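You operate a simulated robot arm through the tools that you are given. There is no shell and no other tool. Be economical: measure what you need, move in short steps, check, and stop when the job is done.

The job below is to be done with a simulated two-armed robot. You get a single attempt, and the scene is never put back.

## Task
Hold the green tub on the top of the trestle table steady with one hand and put the white head marked "230 V" from the top of the trestle table in it with the other.

Only the result counts: the job must be done as asked and must still hold three seconds after the hand-in. Knocking over, shifting, dropping, spilling or breaking anything else fails it.

## Robot
Two 7-joint arms with two-finger parallel grippers on one trunk, on a base that drives. Base frame: it is fixed to the floor where the robot stands at the start and does not move with it; the origin is under the middle of the robot, x ahead of it, y to its left, z up. Readings come in cm, degrees, newtons and seconds.
The left shoulder is at the start at [11, 16.9, 148.6], the right one opposite. With the tool pointing down near the work surface each hand reaches from about 36 to 70 cm from the robot's upright axis, wherever it stands, measured 20 degrees to its own side. Places, roughly: green tub [50, -225, 75]; white head [50, -200, 75]. Payload 1.57 kg a hand.
Tool frame (each hand has its own): the origin (TCP) lies between the finger pads and is the grasp point; the fingertips stand 3 cm ahead of it; z points along the fingers, y is the line along which they close. Largest opening 8 cm; finger width 1.7, thickness 1.2; the body of the gripper, 4 by 8.2 cm, starts 8 cm behind the TCP.
Orientation is that of the tool frame in the base frame, as a unit quaternion [x, y, z, w]. With the fingers straight down and closing along the base's y, the tool's x points along the base's -x, its y along +y and its z along -z.

## Interface
- The arms move only by the tool drive_tool. It takes "left_rows", "right_rows" or both (then of equal length, played together; a hand with none holds still); each is a list of rows, each a list of 7 numbers: the turn, a rotation vector about the tool's x, y, z in units of 8 degrees (1.0 is 8 degrees), then the shift along the tool's x, y, z in units of 50 mm (1.0 is 50 mm), then the finger opening in cm, from 0 to 8. In form: [[ax, ay, az, tx, ty, tz, fingers], ...]. A call has 1 to 10 rows; each row shifts and turns the commanded pose from where the row before left it, along the tool's axes as they then stand. A call with a number of a shift or a turn outside -1 to 1 is refused whole. Each row takes 0.2 s and may step no farther than 5 cm and 8.6 degrees from the row before; otherwise, or with a gripper value out of range, the whole call is refused. A pose out of reach is approached as far as the arm can. The call stops where the force on the tool passes 40 N (or 10 N more than at its start, if that is more) or the arm is blocked; 0.2 s more then pass. Each finger travels about 7.2 cm/s and halts on what it meets, pressing with about 43 N; the grip force reading is that of the motor and also rises with nothing between the fingers. The clock runs only during rows and for 0.2 s after the last one: add rows that do not move to give the fingers time. The reply holds the time, the measured pose of the TCP, the force on the tool along the base axes, the opening and the grip force, in the units named above and with some noise, with the torque about the TCP (base axes, N m) and any sound that the robot's microphone picked up.
- Cameras (640 x 400 px; columns grow to the right, rows downward): "scene" is now at [16.2, 2.18, 167.65]; the picture's right is [0.25, -0.97, 0.00], its down [-0.67, -0.18, -0.72] and it looks along [0.70, 0.18, -0.69] (base axes); focal length 290 px, centre (320, 200). "left" rides on the left gripper at [7.2, 0.7, -12.2] in its tool frame; the picture's right is [-0.09, 1.00, 0.00], its down [-0.84, -0.08, -0.54] and it looks along [-0.54, -0.05, 0.84] (tool axes); focal length 238 px, centre (320, 200). "right" rides on the right gripper at [7.2, -0.7, -12.2] in its tool frame; the picture's right is [0.09, 1.00, 0.00], its down [-0.84, 0.08, -0.54] and it looks along [-0.54, 0.05, 0.84] (tool axes); focal length 238 px, centre (320, 200). There is no depth. A picture from a camera that has moved, and an enlarged one, comes with that camera's place and axes in the base frame and with its lens.
- snapshot(camera): a new picture of that camera. No time passes.
- slide_trunk(by): slides the trunk up (or, below 0, down) by that many cm; the arms and the scene camera ride with it, the base frame stays. It gives what a move gives, with no picture.
- base_move(legs): drives the robot by 1 to 6 legs, each [ahead, left, turn to the left] in cm, cm and degrees, along the robot's own axes; the way and the turn of a leg run together, so that a leg with both is an arc; at most 150 cm and 180 degrees a leg. The arms and the cameras ride along, it lands a little off, and it stops where it bumps. It gives what a move gives.
- pan_tilt(pan, tilt): turns the head with the scene camera to pan (to the left, within 86 degrees either way) and tilt (down, from -29 to 69), counted from straight ahead of the robot. It gives what a move gives.
- zoom(camera, box): a new picture of the part [left, top, right, bottom] of that camera's present view, enlarged. No time passes.
- job_done(): hands the job in; it is judged then, once.

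Go step by step. Nothing tells you exact positions but the pictures and the camera data: compare them with the known pose of the tool, close in by small moves and look again before you grip or let go. The budget is 135 turns and 102 pictures, counting those below and the enlarged ones. Unless the task says otherwise, let go and move clear before handing in, and close with one line.

The tools are called after "Request:" as a command line: name --argument value ..., lists and objects as JSON in quotes. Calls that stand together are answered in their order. drive_tool: Moves the arms, as the interface text tells. Its arguments: {"type":"object","properties":{"left_rows":{"type":"array"},"right_rows":{"type":"array"}},"required":[]} The other tools are called the same way: slide_trunk (by) slides the trunk up or down; base_move (legs) drives the base; pan_tilt (pan, tilt) turns the head that bears the scene camera; snapshot (camera) takes a picture; zoom (camera, box) takes an enlarged picture of a part of a camera's view; job_done () hands the job in.

At the start:

```text
clock: 0.0
left_ee_pos: [63.23, 32.74, 109.53]
left_ee_rot: [0.0, 1.0, 0.0, 0.0]
left_force: [0.8, 0.5, -0.2]
left_wrist_torque: [-0.06, -0.03, -0.04]
left_finger_gap: 8.02
left_grip_force: 0.0
right_ee_pos: [67.05, -23.96, 109.55]
right_ee_rot: [-0.001, 1.0, 0.001, 0.0]
right_force: [0.7, 0.2, -0.1]
right_wrist_torque: [0.01, 0.01, 0.0]
right_finger_gap: 7.98
right_grip_force: 0.0
trunk travel left (down, up): [-80.0, 9.0]
robot x, y, heading: [-0.16, -0.34, 0.0]
head pan, tilt: [14.8, 44.0]
```

scene: 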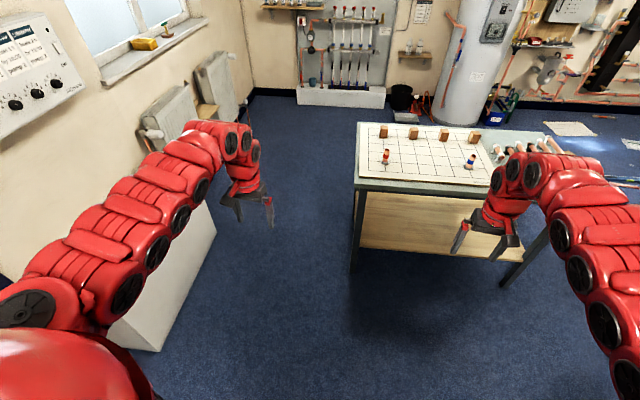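
right: 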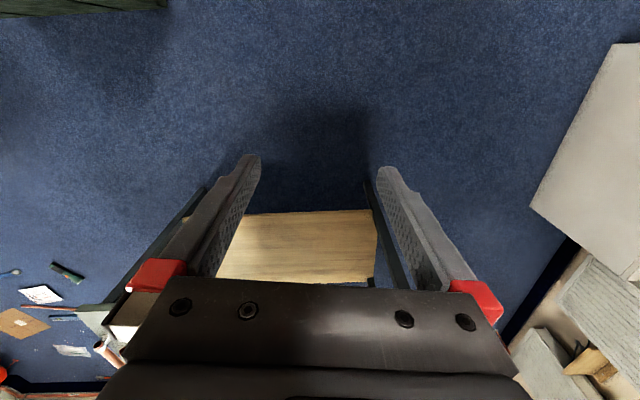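
left: 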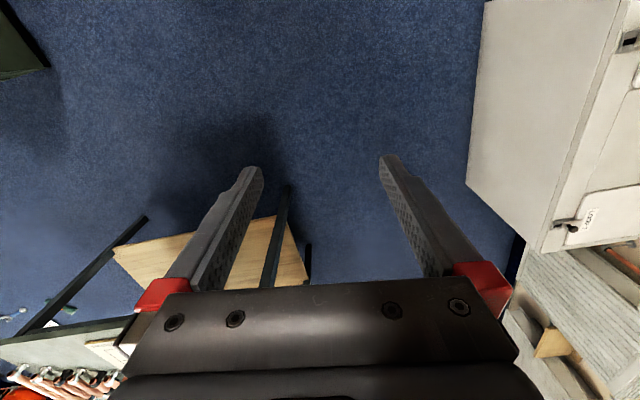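

I see a bench with a grid ahead, while the tub and the white head should be far to my right (y about -200 to -225). I turn the head right to look there.

Request:
pan_tilt --pan -75 --tilt 30

Request:
snapshot --camera "scene"

```text
clock: 1.6
left_ee_pos: [63.08, 32.76, 109.62]
left_ee_rot: [0.001, 1.0, 0.0, 0.0]
left_force: [0.6, -0.2, -1.0]
left_wrist_torque: [0.01, -0.01, -0.01]
left_finger_gap: 7.97
left_grip_force: 0.2
right_ee_pos: [66.97, -23.87, 109.58]
right_ee_rot: [-0.001, 1.0, 0.0, 0.0]
right_force: [-1.0, -0.8, -0.9]
right_wrist_torque: [-0.04, 0.0, 0.02]
right_finger_gap: 8.0
right_grip_force: 0.0
trunk travel left (down, up): [-80.0, 9.0]
robot x, y, heading: [-0.0, -0.14, 0.2]
head pan, tilt: [-75.0, 30.0]
```

```text
98 pictures are left
camera scene: at [10.6, -8.65, 169.77], right [-0.97, -0.26, 0.0], down [-0.13, 0.48, -0.87], along [0.22, -0.84, -0.5], focal length 290 px, centre (320, 200)
```

scene: 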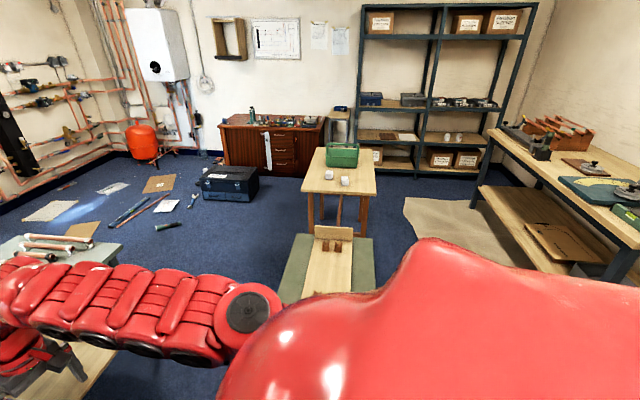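

Request:
zoom --camera "scene" --box '[270, 130, 410, 310]'

```text
2.22 times, centred on (340, 220) of scene
camera zoom: at [10.6, -8.65, 169.77], right [-0.97, -0.26, 0.0], down [-0.13, 0.48, -0.87], along [0.22, -0.84, -0.5], focal length 645 px, centre (276, 156)
```

zoom: 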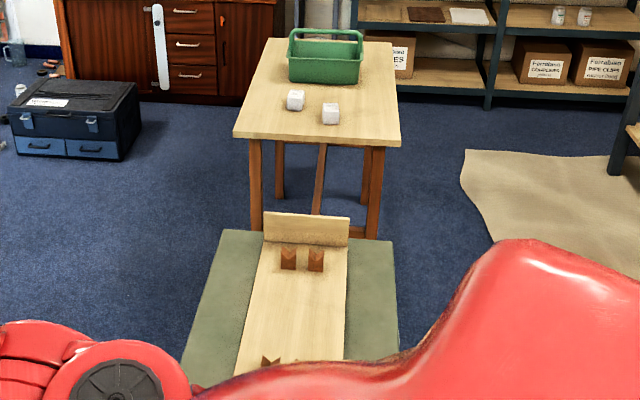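

The table carries the green tub and two white heads, and a lower bench with a board stands between us. I plan to back up, slide right past that bench and come at the table facing +x; first I check the floor to the right.

Request:
pan_tilt --pan -86 --tilt 50

Request:
snapshot --camera "scene"

```text
clock: 2.5
left_ee_pos: [63.17, 32.9, 109.54]
left_ee_rot: [0.0, 1.0, 0.0, 0.0]
left_force: [-1.5, 0.2, 0.2]
left_wrist_torque: [0.02, -0.04, 0.01]
left_finger_gap: 8.01
left_grip_force: 0.1
right_ee_pos: [66.93, -23.93, 109.45]
right_ee_rot: [0.001, 1.0, 0.001, 0.0]
right_force: [0.3, 0.1, 0.3]
right_wrist_torque: [0.0, 0.0, 0.01]
right_finger_gap: 8.01
right_grip_force: 0.0
trunk travel left (down, up): [-80.0, 9.0]
robot x, y, heading: [-0.17, 0.18, -0.2]
head pan, tilt: [-85.9, 50.0]
```

```text
96 pictures are left
camera scene: at [8.81, -7.6, 166.82], right [-1.0, -0.07, 0.0], down [-0.05, 0.76, -0.64], along [0.05, -0.64, -0.77], focal length 290 px, centre (320, 200)
```

scene: 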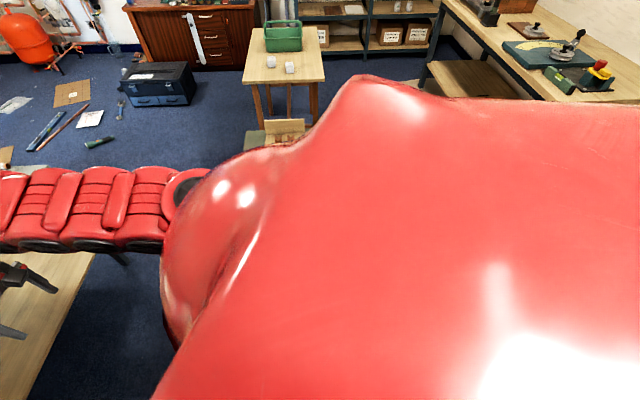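

The shoulder hides the floor on the right, so I turn the robot right by 90 degrees on the spot (arms are well above the benches) to see the way.

Request:
base_move --legs '[[0, 0, -90]]'

Request:
pan_tilt --pan 0 --tilt 45

Request:
snapshot --camera "scene"

```text
clock: 6.7
left_ee_pos: [33.54, -62.78, 109.49]
left_ee_rot: [0.704, 0.711, 0.001, 0.001]
left_force: [0.2, 0.1, -0.8]
left_wrist_torque: [-0.02, -0.04, 0.0]
left_finger_gap: 8.0
left_grip_force: 0.1
right_ee_pos: [-23.16, -67.34, 109.61]
right_ee_rot: [0.704, 0.711, 0.0, 0.0]
right_force: [-0.1, -0.9, -0.2]
right_wrist_torque: [0.02, -0.01, 0.02]
right_finger_gap: 8.0
right_grip_force: 0.0
trunk travel left (down, up): [-80.0, 9.0]
robot x, y, heading: [0.06, 0.04, -89.6]
head pan, tilt: [-85.9, 50.0]
```

```text
clock: 8.3
left_ee_pos: [33.48, -62.75, 109.61]
left_ee_rot: [0.703, 0.711, 0.0, 0.0]
left_force: [0.0, -0.8, 0.5]
left_wrist_torque: [0.0, -0.01, 0.02]
left_finger_gap: 8.0
left_grip_force: 0.0
right_ee_pos: [-23.16, -67.27, 109.51]
right_ee_rot: [0.703, 0.711, 0.0, -0.001]
right_force: [0.4, 0.6, 0.1]
right_wrist_torque: [-0.03, 0.03, 0.05]
right_finger_gap: 8.02
right_grip_force: 0.1
trunk travel left (down, up): [-80.0, 9.0]
robot x, y, heading: [-0.28, -0.1, -89.4]
head pan, tilt: [0.0, 45.0]
```

```text
95 pictures are left
camera scene: at [0.4, -16.08, 167.51], right [-1.0, -0.01, 0.0], down [-0.01, 0.71, -0.71], along [0.01, -0.71, -0.71], focal length 290 px, centre (320, 200)
```

scene: 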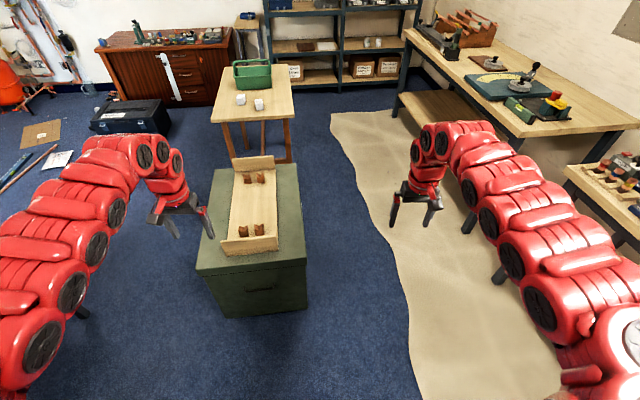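

The green chest is on my left at x>8, with a free lane to its right up to the bench. I strafe right, drive along the lane and then turn to face the table.

Request:
base_move --legs '[[0, -32, -0.5], [110, 0, 0], [105, 0, 0]]'

Request:
snapshot --camera "scene"

```text
clock: 20.7
left_ee_pos: [5.45, -278.49, 109.71]
left_ee_rot: [0.7, 0.714, 0.0, 0.0]
left_force: [-0.6, 0.0, -0.3]
left_wrist_torque: [0.01, -0.03, 0.0]
left_finger_gap: 8.01
left_grip_force: 0.1
right_ee_pos: [-51.21, -283.46, 109.58]
right_ee_rot: [0.7, 0.714, 0.0, 0.0]
right_force: [0.6, -0.3, -0.4]
right_wrist_torque: [-0.05, -0.01, 0.0]
right_finger_gap: 7.99
right_grip_force: 0.1
trunk travel left (down, up): [-80.0, 9.0]
robot x, y, heading: [-28.5, -216.11, -89.1]
head pan, tilt: [0.0, 45.0]
```

```text
94 pictures are left
camera scene: at [-28.01, -232.1, 167.51], right [-1.0, -0.02, 0.0], down [-0.01, 0.71, -0.71], along [0.01, -0.71, -0.71], focal length 290 px, centre (320, 200)
```

scene: 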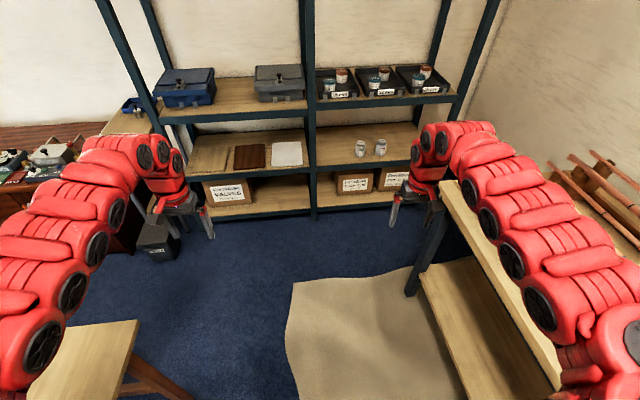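

The lane is clear and I am beside the table. I turn left to face it, slightly past 90 to match the table's skew, and look down.

Request:
base_move --legs '[[0, 0, 97]]'

Request:
snapshot --camera "scene"

```text
clock: 25.1
left_ee_pos: [30.85, -176.94, 109.57]
left_ee_rot: [-0.051, 0.999, 0.0, -0.001]
left_force: [0.2, 0.0, 1.3]
left_wrist_torque: [-0.02, 0.04, -0.02]
left_finger_gap: 8.02
left_grip_force: 0.0
right_ee_pos: [40.54, -232.99, 109.44]
right_ee_rot: [-0.051, 0.999, 0.0, 0.0]
right_force: [-0.1, -0.2, 0.4]
right_wrist_torque: [0.01, -0.02, 0.01]
right_finger_gap: 7.97
right_grip_force: 0.1
trunk travel left (down, up): [-80.0, 9.0]
robot x, y, heading: [-28.25, -216.02, 5.7]
head pan, tilt: [0.0, 45.0]
```

```text
93 pictures are left
camera scene: at [-12.23, -214.32, 167.51], right [0.1, -0.99, 0.0], down [-0.7, -0.07, -0.71], along [0.7, 0.07, -0.71], focal length 290 px, centre (320, 200)
```

scene: 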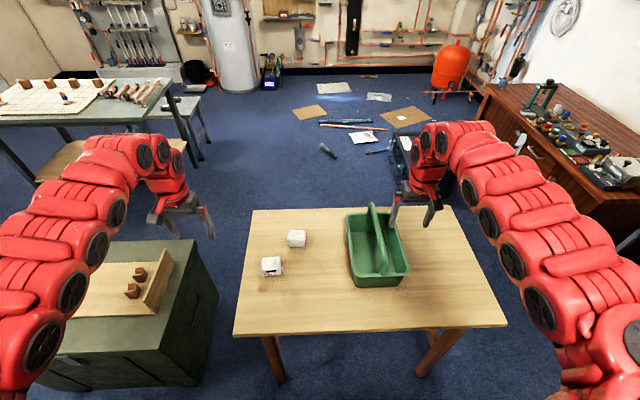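

Request:
zoom --camera "scene" --box '[230, 190, 430, 310]'

```text
3.20 times, centred on (330, 250) of scene
camera zoom: at [-12.23, -214.32, 167.51], right [0.1, -0.99, 0.0], down [-0.7, -0.07, -0.71], along [0.7, 0.07, -0.71], focal length 928 px, centre (288, 40)
```

zoom: 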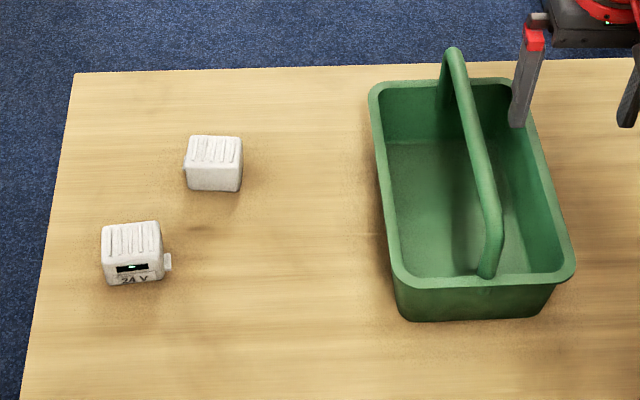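

The near-left head is marked "24 V", so the far one at about (56,-198) should be the 230 V one; I will verify its marking. Before driving closer I check the base against the table.

Request:
pan_tilt --pan 0 --tilt 69

Request:
snapshot --camera "scene"

Request:
snapshot --camera "right"

Request:
snapshot --camera "left"

```text
clock: 26.0
left_ee_pos: [30.86, -176.91, 109.45]
left_ee_rot: [-0.051, 0.999, 0.0, 0.0]
left_force: [0.5, 0.0, 0.3]
left_wrist_torque: [0.02, 0.02, 0.04]
left_finger_gap: 8.0
left_grip_force: 0.0
right_ee_pos: [40.53, -232.93, 109.64]
right_ee_rot: [-0.05, 0.999, 0.0, 0.0]
right_force: [-0.4, -1.4, -0.3]
right_wrist_torque: [-0.01, -0.02, -0.01]
right_finger_gap: 7.98
right_grip_force: 0.0
trunk travel left (down, up): [-80.0, 9.0]
robot x, y, heading: [-28.42, -216.09, 5.9]
head pan, tilt: [0.0, 68.8]
```

```text
91 pictures are left
camera scene: at [-14.75, -214.58, 164.63], right [0.1, -0.99, 0.0], down [-0.93, -0.1, -0.36], along [0.36, 0.04, -0.93], focal length 290 px, centre (320, 200)
```

scene: 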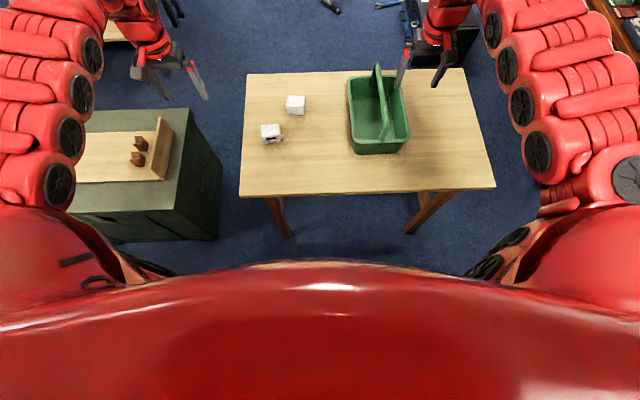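

```text
90 pictures are left
camera right: at [33.25, -234.39, 121.76], right [-0.19, 0.98, 0.0], down [0.82, 0.16, 0.54], along [0.53, 0.1, -0.84], focal length 238 px, centre (320, 200)
```

right: 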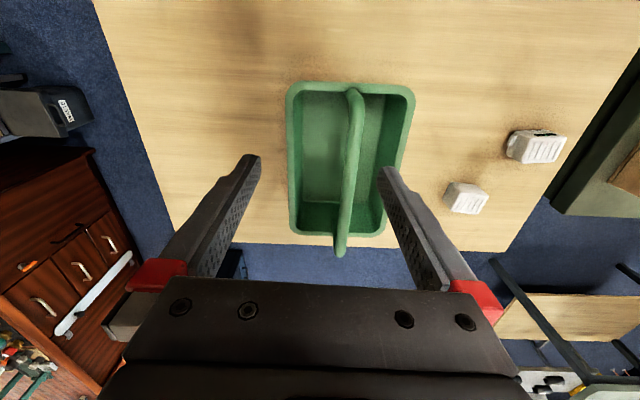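

```text
89 pictures are left
camera left: at [23.71, -176.94, 121.7], right [-0.01, 1.0, 0.0], down [0.84, 0.01, 0.54], along [0.54, 0.01, -0.84], focal length 238 px, centre (320, 200)
```

left: 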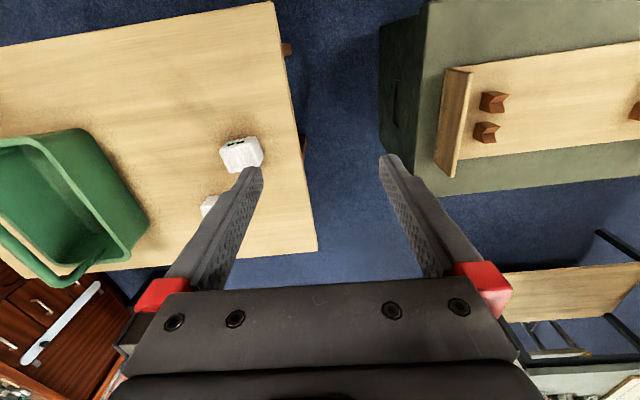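

The base front is within 38 cm of the axis and the legs stand wide, so about 17 cm ahead is safe. I drive ahead and lower the trunk a little.

Request:
base_move --legs '[[17, 1, 0]]'

Request:
pan_tilt --pan 0 --tilt 55

Request:
snapshot --camera "scene"

Request:
snapshot --camera "left"

Request:
snapshot --camera "right"

```text
clock: 27.4
left_ee_pos: [47.05, -174.53, 109.68]
left_ee_rot: [-0.051, 0.999, 0.0, 0.001]
left_force: [-0.2, 0.1, 0.2]
left_wrist_torque: [0.02, -0.02, -0.03]
left_finger_gap: 7.99
left_grip_force: 0.1
right_ee_pos: [56.59, -230.62, 109.72]
right_ee_rot: [-0.049, 0.999, 0.001, 0.001]
right_force: [0.4, -0.2, 0.9]
right_wrist_torque: [-0.03, 0.01, 0.01]
right_finger_gap: 8.03
right_grip_force: 0.0
trunk travel left (down, up): [-80.0, 9.0]
robot x, y, heading: [-12.22, -213.36, 5.8]
head pan, tilt: [0.0, 68.8]
```

```text
clock: 28.2
left_ee_pos: [47.45, -174.46, 109.45]
left_ee_rot: [-0.05, 0.999, 0.0, -0.001]
left_force: [0.7, 0.0, 1.2]
left_wrist_torque: [0.04, -0.02, -0.05]
left_finger_gap: 7.99
left_grip_force: 0.0
right_ee_pos: [56.8, -230.5, 109.55]
right_ee_rot: [-0.049, 0.999, 0.0, 0.0]
right_force: [0.9, 0.2, -0.2]
right_wrist_torque: [0.02, 0.02, -0.02]
right_finger_gap: 7.99
right_grip_force: 0.0
trunk travel left (down, up): [-80.0, 9.0]
robot x, y, heading: [-12.31, -213.83, 5.9]
head pan, tilt: [0.0, 55.0]
```

```text
88 pictures are left
camera scene: at [3.24, -211.77, 166.14], right [0.1, -0.99, 0.0], down [-0.82, -0.08, -0.57], along [0.57, 0.06, -0.82], focal length 290 px, centre (320, 200)
```

scene: 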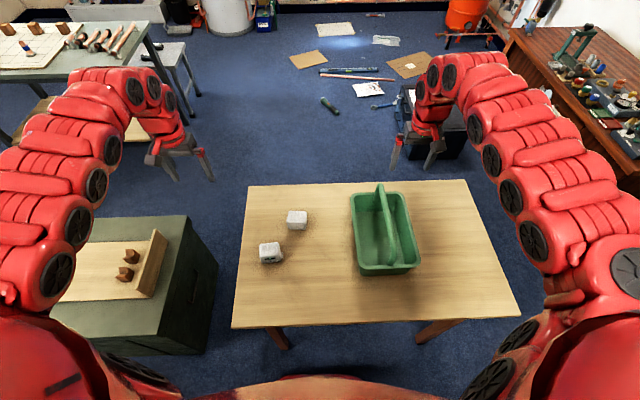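

```text
87 pictures are left
camera left: at [40.16, -174.39, 121.65], right [-0.01, 1.0, 0.0], down [0.84, 0.01, 0.54], along [0.54, 0.0, -0.84], focal length 238 px, centre (320, 200)
```

left: 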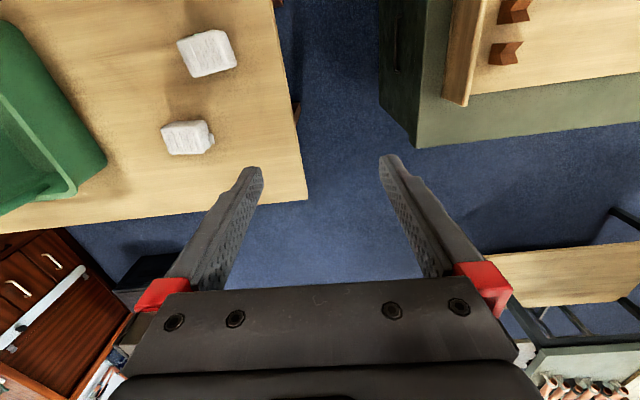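

```text
86 pictures are left
camera right: at [49.55, -231.89, 121.71], right [-0.19, 0.98, 0.0], down [0.83, 0.16, 0.54], along [0.53, 0.1, -0.84], focal length 238 px, centre (320, 200)
```

right: 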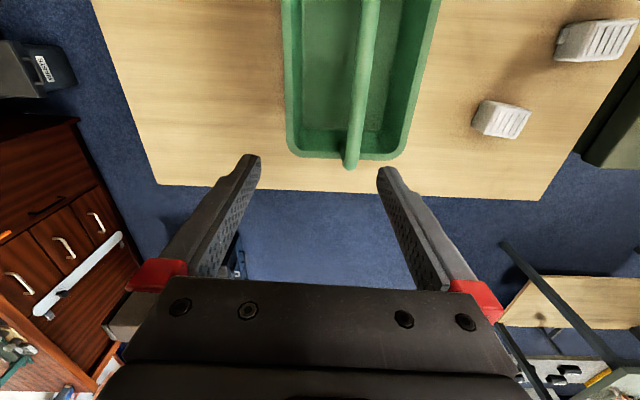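

Both hands are in range. I zoom on the two heads from the left and right wrist cameras to verify markings.

Request:
zoom --camera "left" --box '[150, 20, 250, 170]'

Request:
zoom --camera "right" --box '[460, 10, 640, 150]'

Request:
zoom --camera "scene" --box '[240, 180, 420, 290]'

```text
2.67 times, centred on (200, 95) of left
camera zoom: at [40.16, -174.39, 121.65], right [-0.01, 1.0, 0.0], down [0.84, 0.01, 0.54], along [0.54, 0.0, -0.84], focal length 636 px, centre (640, 480)
```

zoom: 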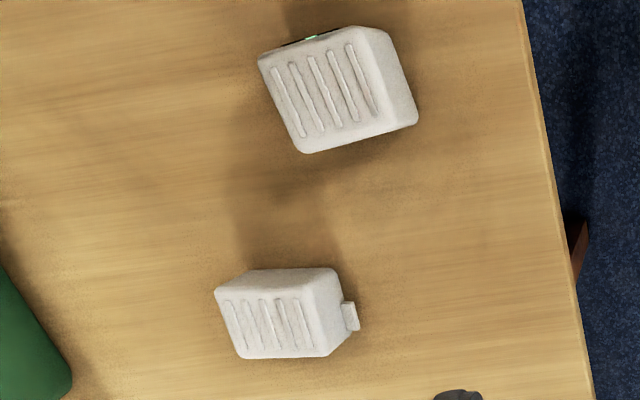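

```text
2.86 times, centred on (550, 80) of right
camera zoom: at [49.55, -231.89, 121.71], right [-0.19, 0.98, 0.0], down [0.83, 0.16, 0.54], along [0.53, 0.1, -0.84], focal length 681 px, centre (-337, 543)
```

zoom: 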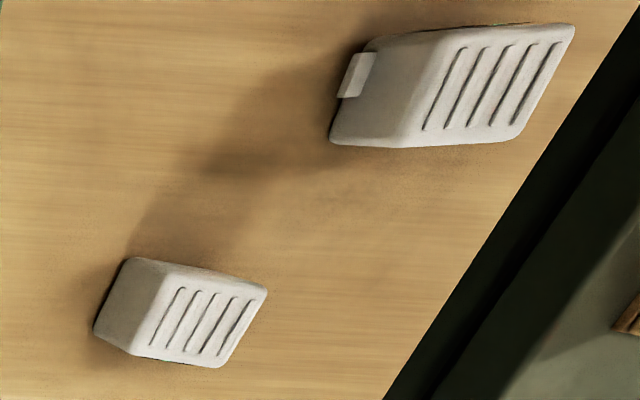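

```text
3.56 times, centred on (330, 235) of scene
camera zoom: at [3.24, -211.77, 166.14], right [0.1, -0.99, 0.0], down [-0.82, -0.08, -0.57], along [0.57, 0.06, -0.82], focal length 1031 px, centre (284, 76)
```

zoom: 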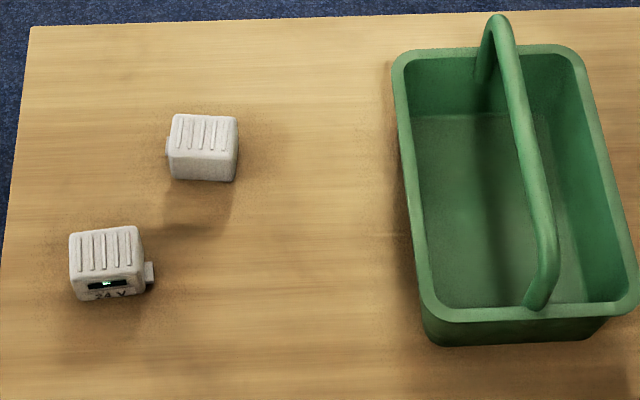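

The far head's label faces away; the near one is clearly 24 V. I will grip the far head across its x thickness (yaw the left hand 90°) and hold the tub by its right wall with the right hand; moving both above now.

Request:
drive_tool --left_rows '[[0, 0, 0, -0.18, -0.95, 0, 8], [0, 0, 0, -0.18, -0.95, 0, 8], [0, 0, 0, -0.18, -0.95, 0, 8], [0, 0, 0, -0.18, -0.95, 0, 8], [0, 0, 0, -0.18, -0.95, 0, 8], [0, 0, 1, 0, 0, 0, 8], [0, 0, 1, 0, 0, 0, 8], [0, 0, 1, 0, 0, 0, 8], [0, 0, 1, 0, 0, 0, 8], [0, 0, 1, 0, 0, 0, 8]]' --right_rows '[[0, 0, 0, 0.33, -0.47, 0, 8], [0, 0, 0, 0.33, -0.47, 0, 8], [0, 0, 0, 0, 0, 0.5, 8], [0, 0, 0, 0, 0, 0.5, 8], [0, 0, 0, 0, 0, 0.5, 8], [0, 0, 0, 0, 0, 0.5, 8], [0, 0, 0, 0, 0, 0, 8], [0, 0, 0, 0, 0, 0, 8], [0, 0, 0, 0, 0, 0, 8], [0, 0, 0, 0, 0, 0, 8]]'

Request:
drive_tool --left_rows '[[0, 0, 1, 0, 0, 0, 8], [0, 0, 1, 0, 0, 0, 8], [0, 0, 1, 0, 0, 0, 8], [0, 0, 1, 0, 0, 0, 8], [0, 0, 1, 0, 0, 0, 8], [0, 0, 1, 0, 0, 0, 8], [0, 0, 0, 0, 0, 0, 8]]'

Request:
snapshot --camera "left"

Request:
snapshot --camera "right"

Request:
snapshot --camera "scene"

```text
clock: 30.4
left_ee_pos: [54.11, -197.73, 109.6]
left_ee_rot: [0.296, 0.955, 0.0, 0.001]
left_force: [0.5, -0.2, -0.4]
left_wrist_torque: [0.04, 0.0, 0.0]
left_finger_gap: 7.99
left_grip_force: 0.0
right_ee_pos: [54.08, -235.49, 99.74]
right_ee_rot: [-0.05, 0.999, 0.0, 0.0]
right_force: [0.4, 0.4, -0.1]
right_wrist_torque: [-0.01, -0.01, 0.01]
right_finger_gap: 7.99
right_grip_force: 0.0
trunk travel left (down, up): [-80.0, 9.0]
robot x, y, heading: [-11.97, -213.23, 5.7]
head pan, tilt: [0.0, 55.0]
```

```text
clock: 32.0
left_ee_pos: [54.19, -197.52, 109.66]
left_ee_rot: [0.658, 0.753, 0.0, 0.0]
left_force: [0.8, 0.0, -0.4]
left_wrist_torque: [0.03, 0.03, 0.02]
left_finger_gap: 8.01
left_grip_force: 0.2
right_ee_pos: [54.2, -235.46, 99.62]
right_ee_rot: [-0.05, 0.999, 0.0, -0.001]
right_force: [0.7, 1.0, -0.6]
right_wrist_torque: [0.02, 0.03, 0.0]
right_finger_gap: 7.98
right_grip_force: 0.1
trunk travel left (down, up): [-80.0, 9.0]
robot x, y, heading: [-12.41, -213.15, 5.5]
head pan, tilt: [0.0, 55.0]
```

```text
82 pictures are left
camera left: at [53.83, -190.27, 121.71], right [1.0, 0.04, 0.0], down [0.04, -0.84, 0.54], along [0.02, -0.54, -0.84], focal length 238 px, centre (320, 200)
```

left: 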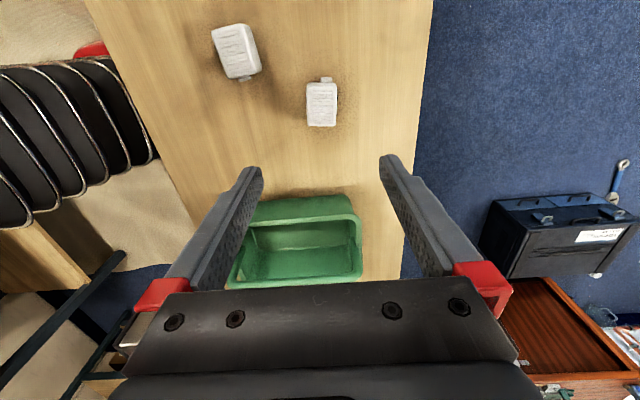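

```text
81 pictures are left
camera right: at [46.77, -236.83, 111.94], right [-0.19, 0.98, 0.0], down [0.82, 0.16, 0.54], along [0.53, 0.1, -0.84], focal length 238 px, centre (320, 200)
```

right: 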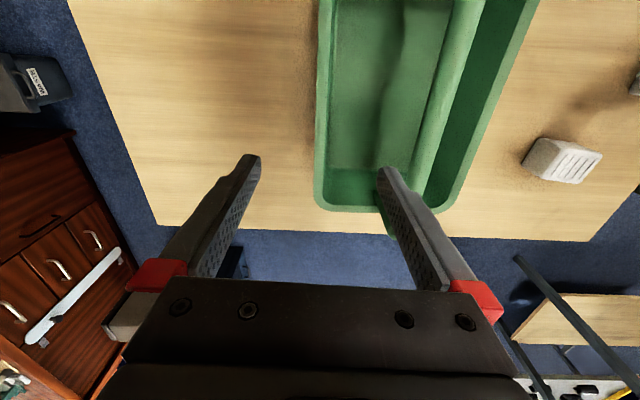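

```text
80 pictures are left
camera scene: at [3.11, -211.81, 166.17], right [0.1, -0.99, 0.0], down [-0.82, -0.08, -0.57], along [0.57, 0.06, -0.82], focal length 290 px, centre (320, 200)
```

scene: 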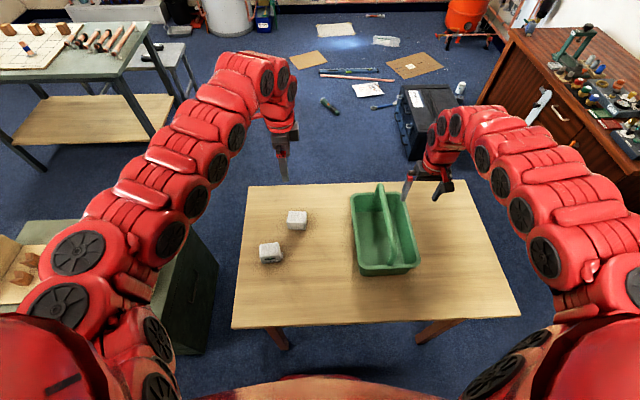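

The head to take is around (54.5,-198.5), the tub's right wall around y=-234.8 at x=54, rim about z 83, both skewed a little. I align the yaws, part-close the right fingers to pass the handle, lower both to hover and look again.

Request:
drive_tool --left_rows '[[0, 0, 0.58, -0.2, 0.03, 0, 8], [0, 0, 0, 0, 0, 0.6, 8], [0, 0, 0, 0, 0, 0.6, 8], [0, 0, 0, 0, 0, 0.6, 8], [0, 0, 0, 0, 0, 0.6, 8], [0, 0, 0, 0, 0, 0.6, 8], [0, 0, 0, 0, 0, 0, 8]]' --right_rows '[[0, 0, -0.55, 0, 0.12, 0, 4.5], [0, 0, 0, 0, 0, 0, 4.5], [0, 0, 0, 0, 0, 0, 4.5], [0, 0, 0, 0, 0, 0.5, 4.5], [0, 0, 0, 0, 0, 0.5, 4.5], [0, 0, 0, 0, 0, 0.5, 4.5], [0, 0, 0, 0, 0, 0, 4.5]]'

Request:
snapshot --camera "left"

Request:
snapshot --camera "right"

Request:
snapshot --camera "scene"

```text
clock: 33.6
left_ee_pos: [54.41, -198.75, 94.3]
left_ee_rot: [0.687, 0.726, 0.0, 0.001]
left_force: [-0.9, -0.6, 0.0]
left_wrist_torque: [-0.02, 0.0, 0.03]
left_finger_gap: 8.0
left_grip_force: 0.1
right_ee_pos: [53.88, -234.67, 91.89]
right_ee_rot: [-0.088, 0.996, -0.001, 0.0]
right_force: [-0.8, 0.2, 0.0]
right_wrist_torque: [-0.02, -0.01, -0.03]
right_finger_gap: 4.47
right_grip_force: 0.0
trunk travel left (down, up): [-80.0, 9.0]
robot x, y, heading: [-12.37, -213.42, 5.8]
head pan, tilt: [0.0, 55.0]
```

```text
79 pictures are left
camera left: at [54.64, -191.44, 106.47], right [1.0, -0.04, 0.0], down [-0.03, -0.84, 0.54], along [-0.02, -0.54, -0.84], focal length 238 px, centre (320, 200)
```

left: 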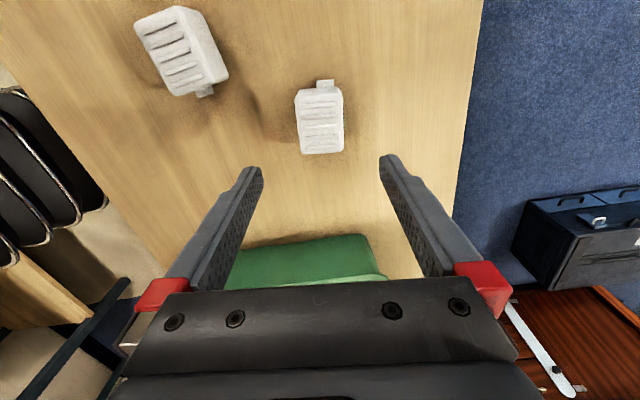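

```text
78 pictures are left
camera right: at [46.7, -236.43, 104.1], right [-0.27, 0.96, 0.0], down [0.81, 0.22, 0.54], along [0.52, 0.14, -0.84], focal length 238 px, centre (320, 200)
```

right: 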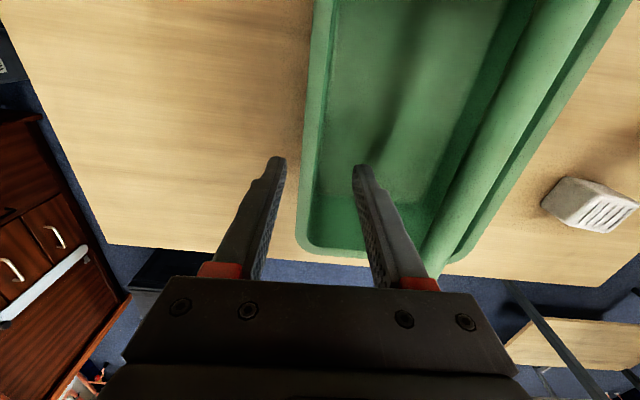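

```text
77 pictures are left
camera scene: at [3.05, -211.8, 166.18], right [0.1, -0.99, 0.0], down [-0.81, -0.08, -0.57], along [0.57, 0.06, -0.82], focal length 290 px, centre (320, 200)
```

scene: 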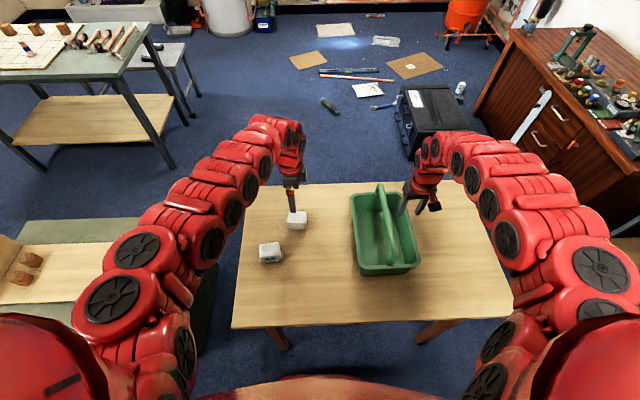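

Left hand is over the head, right hand nearly over the rim. I zoom on the rim between the right fingers, and lower the left hand around the head in small steps.

Request:
zoom --camera "right" --box '[240, 60, 400, 260]'

Request:
drive_tool --left_rows '[[0, 0, 0.2, -0.02, 0, 0.5, 8], [0, 0, 0, 0, 0, 0.5, 8], [0, 0, 0, 0, 0, 0.5, 8], [0, 0, 0, 0, 0, 0.4, 8], [0, 0, 0, 0, 0, 0, 8]]'

Request:
snapshot --camera "left"

Request:
zoom --camera "scene" --box '[240, 160, 460, 300]'

```text
2.00 times, centred on (320, 160) of right
camera zoom: at [46.7, -236.43, 104.1], right [-0.27, 0.96, 0.0], down [0.81, 0.22, 0.54], along [0.52, 0.14, -0.84], focal length 477 px, centre (320, 280)
```

zoom: 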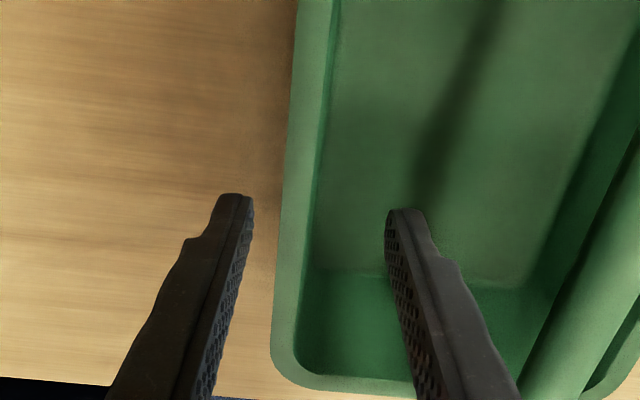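

```text
clock: 34.8
left_ee_pos: [53.54, -199.29, 86.81]
left_ee_rot: [0.698, 0.716, 0.0, 0.0]
left_force: [-0.3, 0.4, -0.2]
left_wrist_torque: [0.0, 0.01, -0.03]
left_finger_gap: 7.97
left_grip_force: 0.2
left hand out of reach, approached as far as the arm can: row 3, 4
right_ee_pos: [54.01, -234.63, 91.87]
right_ee_rot: [-0.087, 0.996, 0.001, 0.0]
right_force: [0.4, 0.2, -0.2]
right_wrist_torque: [0.04, 0.03, -0.04]
right_finger_gap: 4.47
right_grip_force: 0.0
trunk travel left (down, up): [-80.0, 9.0]
robot x, y, heading: [-11.88, -213.24, 5.9]
head pan, tilt: [0.0, 55.0]
```

```text
75 pictures are left
camera left: at [53.98, -191.91, 98.93], right [1.0, -0.07, 0.0], down [-0.06, -0.84, 0.54], along [-0.04, -0.54, -0.84], focal length 238 px, centre (320, 200)
```

left: 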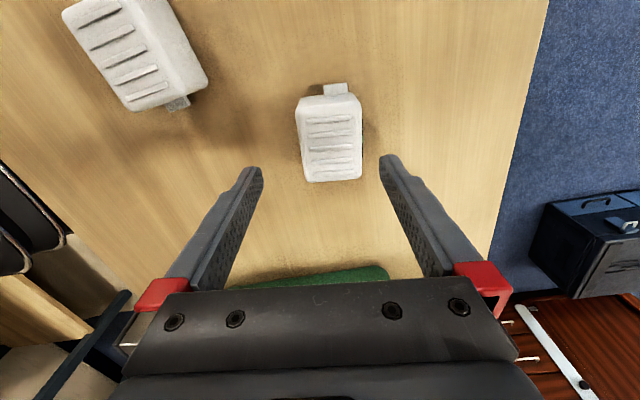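

```text
2.86 times, centred on (350, 230) of scene
camera zoom: at [3.12, -211.93, 166.17], right [0.1, -1.0, 0.0], down [-0.82, -0.08, -0.57], along [0.57, 0.06, -0.82], focal length 829 px, centre (234, 114)
```

zoom: 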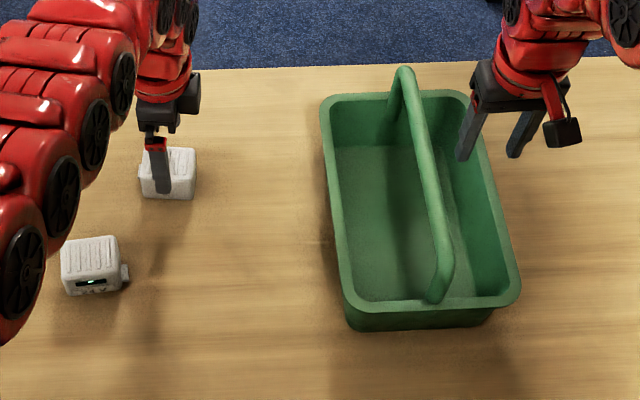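

The left arm ran out of reach, so the trunk must come down. I raise both hands first, then lower the trunk 10 cm.

Request:
drive_tool --left_rows '[[0, 0, 0, 0, 0, -0.7, 8], [0, 0, 0, 0, 0, -0.7, 8], [0, 0, 0, 0, 0, -0.7, 8], [0, 0, 0, 0, 0, -0.5, 8], [0, 0, 0, 0, 0, 0, 8]]' --right_rows '[[0, 0, 0, 0, 0, -0.5, 4.5], [0, 0, 0, 0, 0, -0.5, 4.5], [0, 0, 0, 0, 0, -0.5, 4.5], [0, 0, 0, 0, 0, -0.5, 4.5], [0, 0, 0, 0, 0, 0, 4.5]]'

Request:
slide_trunk --by -10

Request:
snapshot --camera "scene"

```text
clock: 36.0
left_ee_pos: [53.44, -198.75, 99.86]
left_ee_rot: [0.697, 0.717, 0.0, -0.001]
left_force: [1.2, 0.3, 0.6]
left_wrist_torque: [-0.02, -0.01, -0.02]
left_finger_gap: 8.0
left_grip_force: 0.0
right_ee_pos: [54.03, -234.71, 101.82]
right_ee_rot: [-0.089, 0.996, 0.0, -0.002]
right_force: [-0.2, 0.5, 0.1]
right_wrist_torque: [-0.01, 0.03, 0.01]
right_finger_gap: 4.51
right_grip_force: 0.2
trunk travel left (down, up): [-80.0, 9.0]
robot x, y, heading: [-12.42, -212.94, 5.8]
head pan, tilt: [0.0, 55.0]
```

```text
clock: 37.3
left_ee_pos: [53.25, -198.85, 89.97]
left_ee_rot: [0.698, 0.717, 0.0, 0.0]
left_force: [0.1, -0.1, -0.1]
left_wrist_torque: [0.01, -0.05, 0.0]
left_finger_gap: 7.97
left_grip_force: 0.1
right_ee_pos: [53.96, -234.89, 91.97]
right_ee_rot: [-0.088, 0.996, 0.001, 0.0]
right_force: [0.0, 0.2, -0.9]
right_wrist_torque: [0.0, 0.03, 0.02]
right_finger_gap: 4.5
right_grip_force: 0.1
trunk travel left (down, up): [-70.0, 19.0]
robot x, y, heading: [-12.16, -213.31, 6.1]
head pan, tilt: [0.0, 55.0]
```

```text
73 pictures are left
camera scene: at [3.07, -211.81, 156.17], right [0.1, -0.99, 0.0], down [-0.81, -0.08, -0.57], along [0.57, 0.06, -0.82], focal length 290 px, centre (320, 200)
```

scene: 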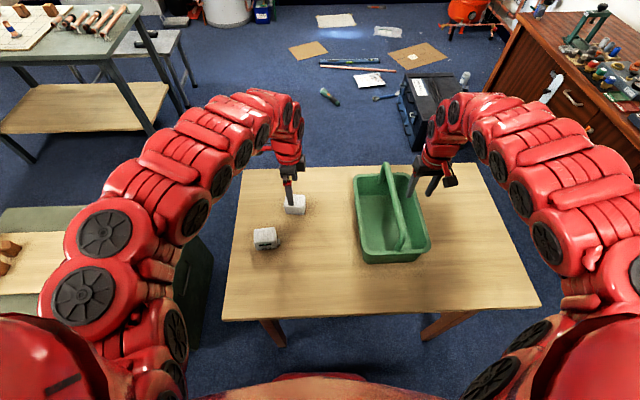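

Arms now have slack. I centre the left hand on the head and the right on the rim, lower each a bit, and look.

Request:
drive_tool --left_rows '[[0, 0, 0.25, 0.1, 0.2, 0, 8], [0, 0, 0, 0, 0, 0.5, 8], [0, 0, 0, 0, 0, 0.5, 8], [0, 0, 0, 0, 0, 0, 8]]' --right_rows '[[0, 0, 0, 0, -0.1, 0, 4.5], [0, 0, 0, 0, 0, 0.5, 4.5], [0, 0, 0, 0, 0, 0.5, 4.5], [0, 0, 0, 0, 0, 0, 4.5]]'

Request:
snapshot --camera "left"

Request:
snapshot --camera "right"

Request:
zoom --camera "scene" --box '[240, 140, 460, 280]'

```text
clock: 38.3
left_ee_pos: [54.48, -198.2, 84.79]
left_ee_rot: [0.71, 0.704, 0.0, 0.001]
left_force: [-0.6, 0.4, 0.3]
left_wrist_torque: [0.04, 0.02, 0.01]
left_finger_gap: 8.01
left_grip_force: 0.1
right_ee_pos: [54.09, -235.21, 86.84]
right_ee_rot: [-0.088, 0.996, 0.0, -0.001]
right_force: [-0.2, -0.1, 0.5]
right_wrist_torque: [0.03, 0.0, 0.01]
right_finger_gap: 4.51
right_grip_force: 0.0
trunk travel left (down, up): [-70.0, 19.0]
robot x, y, heading: [-11.97, -213.5, 5.8]
head pan, tilt: [0.0, 55.0]
```

```text
72 pictures are left
camera left: at [55.22, -191.01, 96.91], right [0.99, -0.1, 0.0], down [-0.09, -0.84, 0.54], along [-0.05, -0.54, -0.84], focal length 238 px, centre (320, 200)
```

left: 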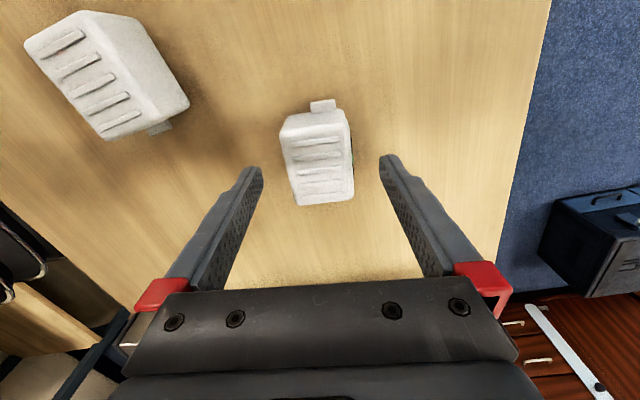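

```text
71 pictures are left
camera right: at [46.94, -237.12, 98.95], right [-0.27, 0.96, 0.0], down [0.81, 0.22, 0.54], along [0.52, 0.14, -0.84], focal length 238 px, centre (320, 200)
```

right: 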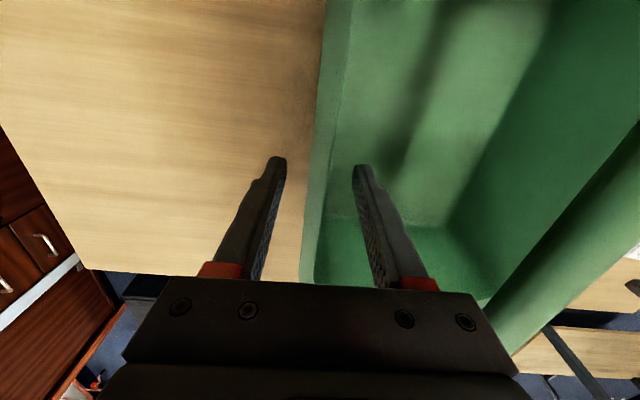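

```text
2.86 times, centred on (350, 210) of scene
camera zoom: at [3.02, -211.8, 156.18], right [0.1, -0.99, 0.0], down [-0.81, -0.08, -0.57], along [0.57, 0.06, -0.82], focal length 829 px, centre (234, 171)
```

zoom: 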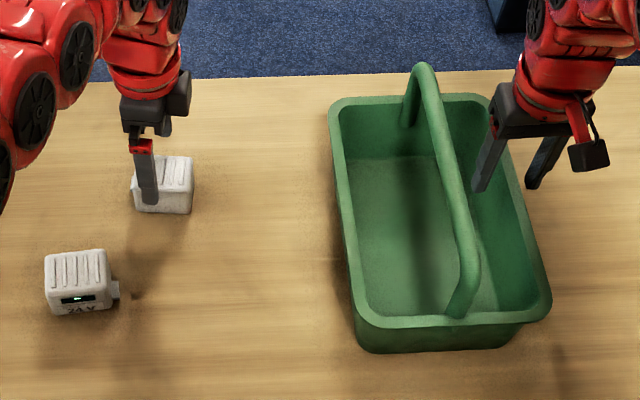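

Computed from this view: head spans z 76 to 81.4, table at 76, and yaw is aligned. I lower the left hand to z 80 around the head and the right hand over the wall to about z 83.

Request:
drive_tool --left_rows '[[0, 0, 0, 0.03, 0, 0.3, 8], [0, 0, 0, 0, 0, 0.3, 8], [0, 0, 0, 0, 0, 0.3, 8], [0, 0, 0, 0, 0, 0.06, 8], [0, 0, 0, 0, 0, 0, 8]]' --right_rows '[[0, 0, 0, 0, -0.05, 0.2, 4.5], [0, 0, 0, 0, 0, 0.2, 4.5], [0, 0, 0, 0, 0, 0.2, 4.5], [0, 0, 0, 0, 0, 0.2, 4.5], [0, 0, 0, 0, 0, 0, 4.5]]'

Request:
snapshot --camera "left"

Request:
snapshot --camera "right"

Request:
zoom --camera "scene" --box '[240, 140, 460, 280]'

```text
clock: 39.5
left_ee_pos: [54.2, -198.11, 80.06]
left_ee_rot: [0.71, 0.704, 0.0, 0.001]
left_force: [0.0, -0.2, -0.4]
left_wrist_torque: [-0.02, -0.01, 0.04]
left_finger_gap: 8.01
left_grip_force: 0.0
right_ee_pos: [54.1, -235.51, 82.87]
right_ee_rot: [-0.088, 0.996, 0.001, -0.001]
right_force: [0.6, -0.6, -1.0]
right_wrist_torque: [0.0, 0.01, 0.0]
right_finger_gap: 4.5
right_grip_force: 0.2
trunk travel left (down, up): [-70.0, 19.0]
robot x, y, heading: [-12.08, -213.28, 5.5]
head pan, tilt: [0.0, 55.0]
```

```text
69 pictures are left
camera left: at [54.94, -190.92, 92.18], right [0.99, -0.1, 0.0], down [-0.08, -0.84, 0.54], along [-0.05, -0.54, -0.84], focal length 238 px, centre (320, 200)
```

left: 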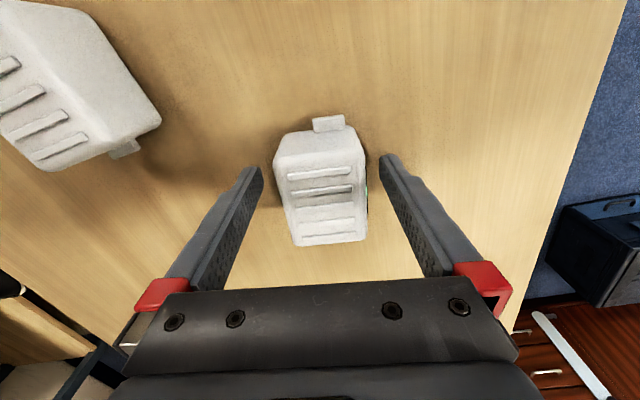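

```text
68 pictures are left
camera right: at [46.86, -237.36, 95.01], right [-0.27, 0.96, 0.0], down [0.81, 0.22, 0.54], along [0.52, 0.14, -0.84], focal length 238 px, centre (320, 200)
```

right: 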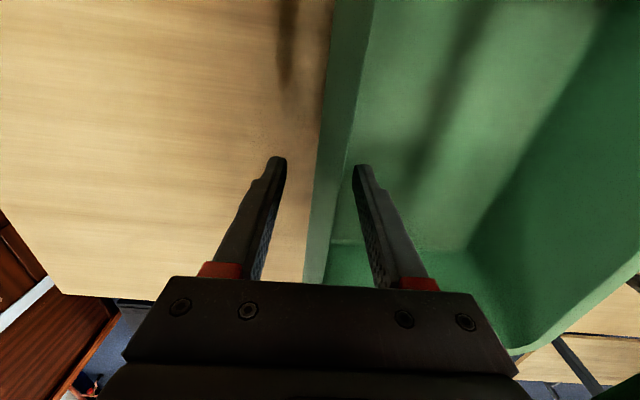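

```text
2.86 times, centred on (350, 210) of scene
camera zoom: at [3.1, -211.8, 156.17], right [0.1, -0.99, 0.0], down [-0.82, -0.08, -0.57], along [0.57, 0.06, -0.82], focal length 829 px, centre (234, 171)
```

zoom: 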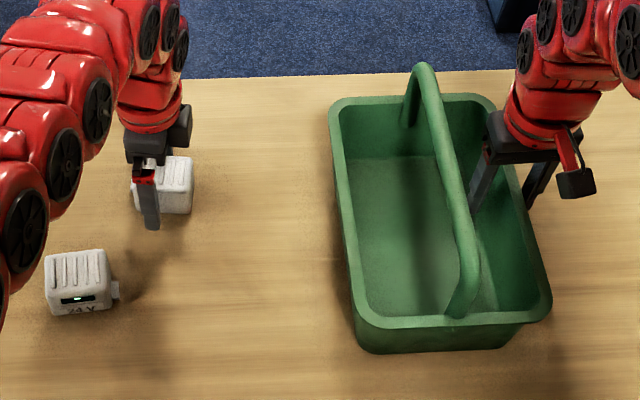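

Both grippers straddle their targets with clearance. I close both: left on the head, right on the tub wall.

Request:
drive_tool --left_rows '[[0, 0, 0, 0, 0, 0, 3], [0, 0, 0, 0, 0, 0, 3], [0, 0, 0, 0, 0, 0, 3], [0, 0, 0, 0, 0, 0, 3], [0, 0, 0, 0, 0, 0, 3]]' --right_rows '[[0, 0, 0, 0, 0, 0, 3], [0, 0, 0, 0, 0, 0, 2], [0, 0, 0, 0, 0, 0, 1], [0, 0, 0, 0, 0, 0, 0], [0, 0, 0, 0, 0, 0, 0]]'

Request:
snapshot --camera "right"

Request:
zoom --camera "scene" --box '[240, 140, 460, 280]'

```text
clock: 40.7
left_ee_pos: [54.15, -198.09, 80.06]
left_ee_rot: [0.71, 0.704, -0.001, 0.0]
left_force: [0.6, -0.5, 0.0]
left_wrist_torque: [0.05, -0.01, 0.0]
left_finger_gap: 5.05
left_grip_force: 43.2
right_ee_pos: [54.19, -235.45, 82.83]
right_ee_rot: [-0.087, 0.996, 0.001, 0.001]
right_force: [0.6, 1.4, 10.2]
right_wrist_torque: [1.87, 0.8, -0.45]
right_finger_gap: 1.52
right_grip_force: 30.2
trunk travel left (down, up): [-70.0, 19.0]
robot x, y, heading: [-12.16, -213.51, 5.8]
head pan, tilt: [0.0, 55.0]
```

```text
66 pictures are left
camera right: at [46.85, -237.33, 95.06], right [-0.26, 0.96, 0.0], down [0.81, 0.22, 0.54], along [0.52, 0.14, -0.84], focal length 238 px, centre (320, 200)
```

right: 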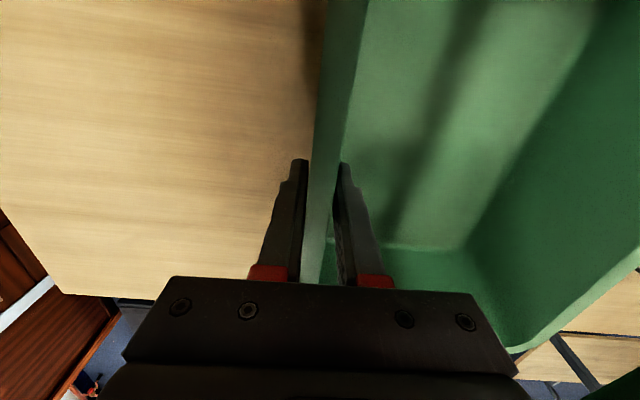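

```text
2.86 times, centred on (350, 210) of scene
camera zoom: at [3.05, -211.77, 156.18], right [0.1, -0.99, 0.0], down [-0.81, -0.08, -0.57], along [0.57, 0.06, -0.82], focal length 829 px, centre (234, 171)
```

zoom: 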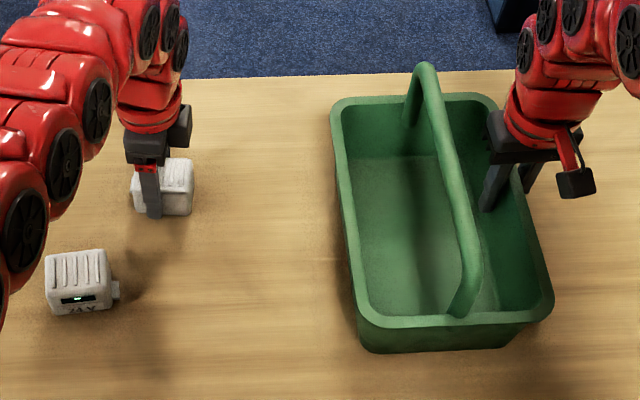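

Both grips hold (head 5.05 cm wide, wall 1.5 cm). I lift the head straight up 14 cm, move it toward the tub but short of it, and look at handle and wall.

Request:
drive_tool --left_rows '[[0, 0, 0, 0, 0, -0.4, 3], [0, 0, 0, 0, 0, -0.6, 3], [0, 0, 0, 0, 0, -0.8, 3], [0, 0, 0, 0, 0, -0.8, 3], [0, 0, 0, 0, 0, -0.8, 3], [0, 0, 0, -0.5, 0, 0, 3], [0, 0, 0, -0.6, 0, 0, 3], [0, 0, 0, 0, 0, 0, 3]]'

Request:
snapshot --camera "left"

Request:
zoom --camera "scene" --box '[240, 130, 460, 270]'

```text
clock: 42.5
left_ee_pos: [54.08, -203.45, 97.32]
left_ee_rot: [0.71, 0.705, 0.0, 0.0]
left_force: [0.1, -0.5, -3.8]
left_wrist_torque: [0.01, 0.0, 0.0]
left_finger_gap: 5.02
left_grip_force: 42.8
right_ee_pos: [54.02, -235.32, 82.81]
right_ee_rot: [-0.088, 0.996, 0.0, 0.0]
right_force: [2.4, 0.2, 9.7]
right_wrist_torque: [1.89, 0.1, -0.52]
right_finger_gap: 1.52
right_grip_force: 30.3
trunk travel left (down, up): [-70.0, 19.0]
robot x, y, heading: [-12.75, -213.46, 5.7]
head pan, tilt: [0.0, 55.0]
```

```text
64 pictures are left
camera left: at [54.88, -196.21, 109.41], right [0.99, -0.1, 0.0], down [-0.08, -0.84, 0.54], along [-0.05, -0.54, -0.84], focal length 238 px, centre (320, 200)
```

left: 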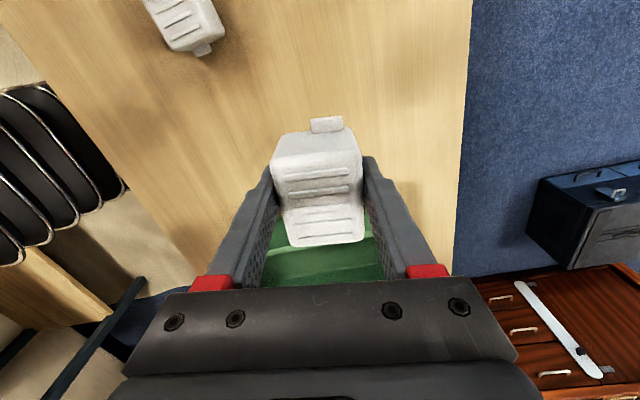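

```text
2.86 times, centred on (350, 200) of scene
camera zoom: at [3.06, -211.73, 156.17], right [0.1, -0.99, 0.0], down [-0.81, -0.08, -0.57], along [0.57, 0.06, -0.82], focal length 829 px, centre (234, 200)
```

zoom: 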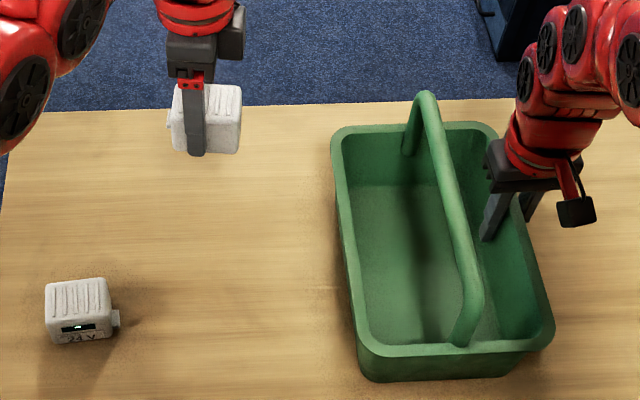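

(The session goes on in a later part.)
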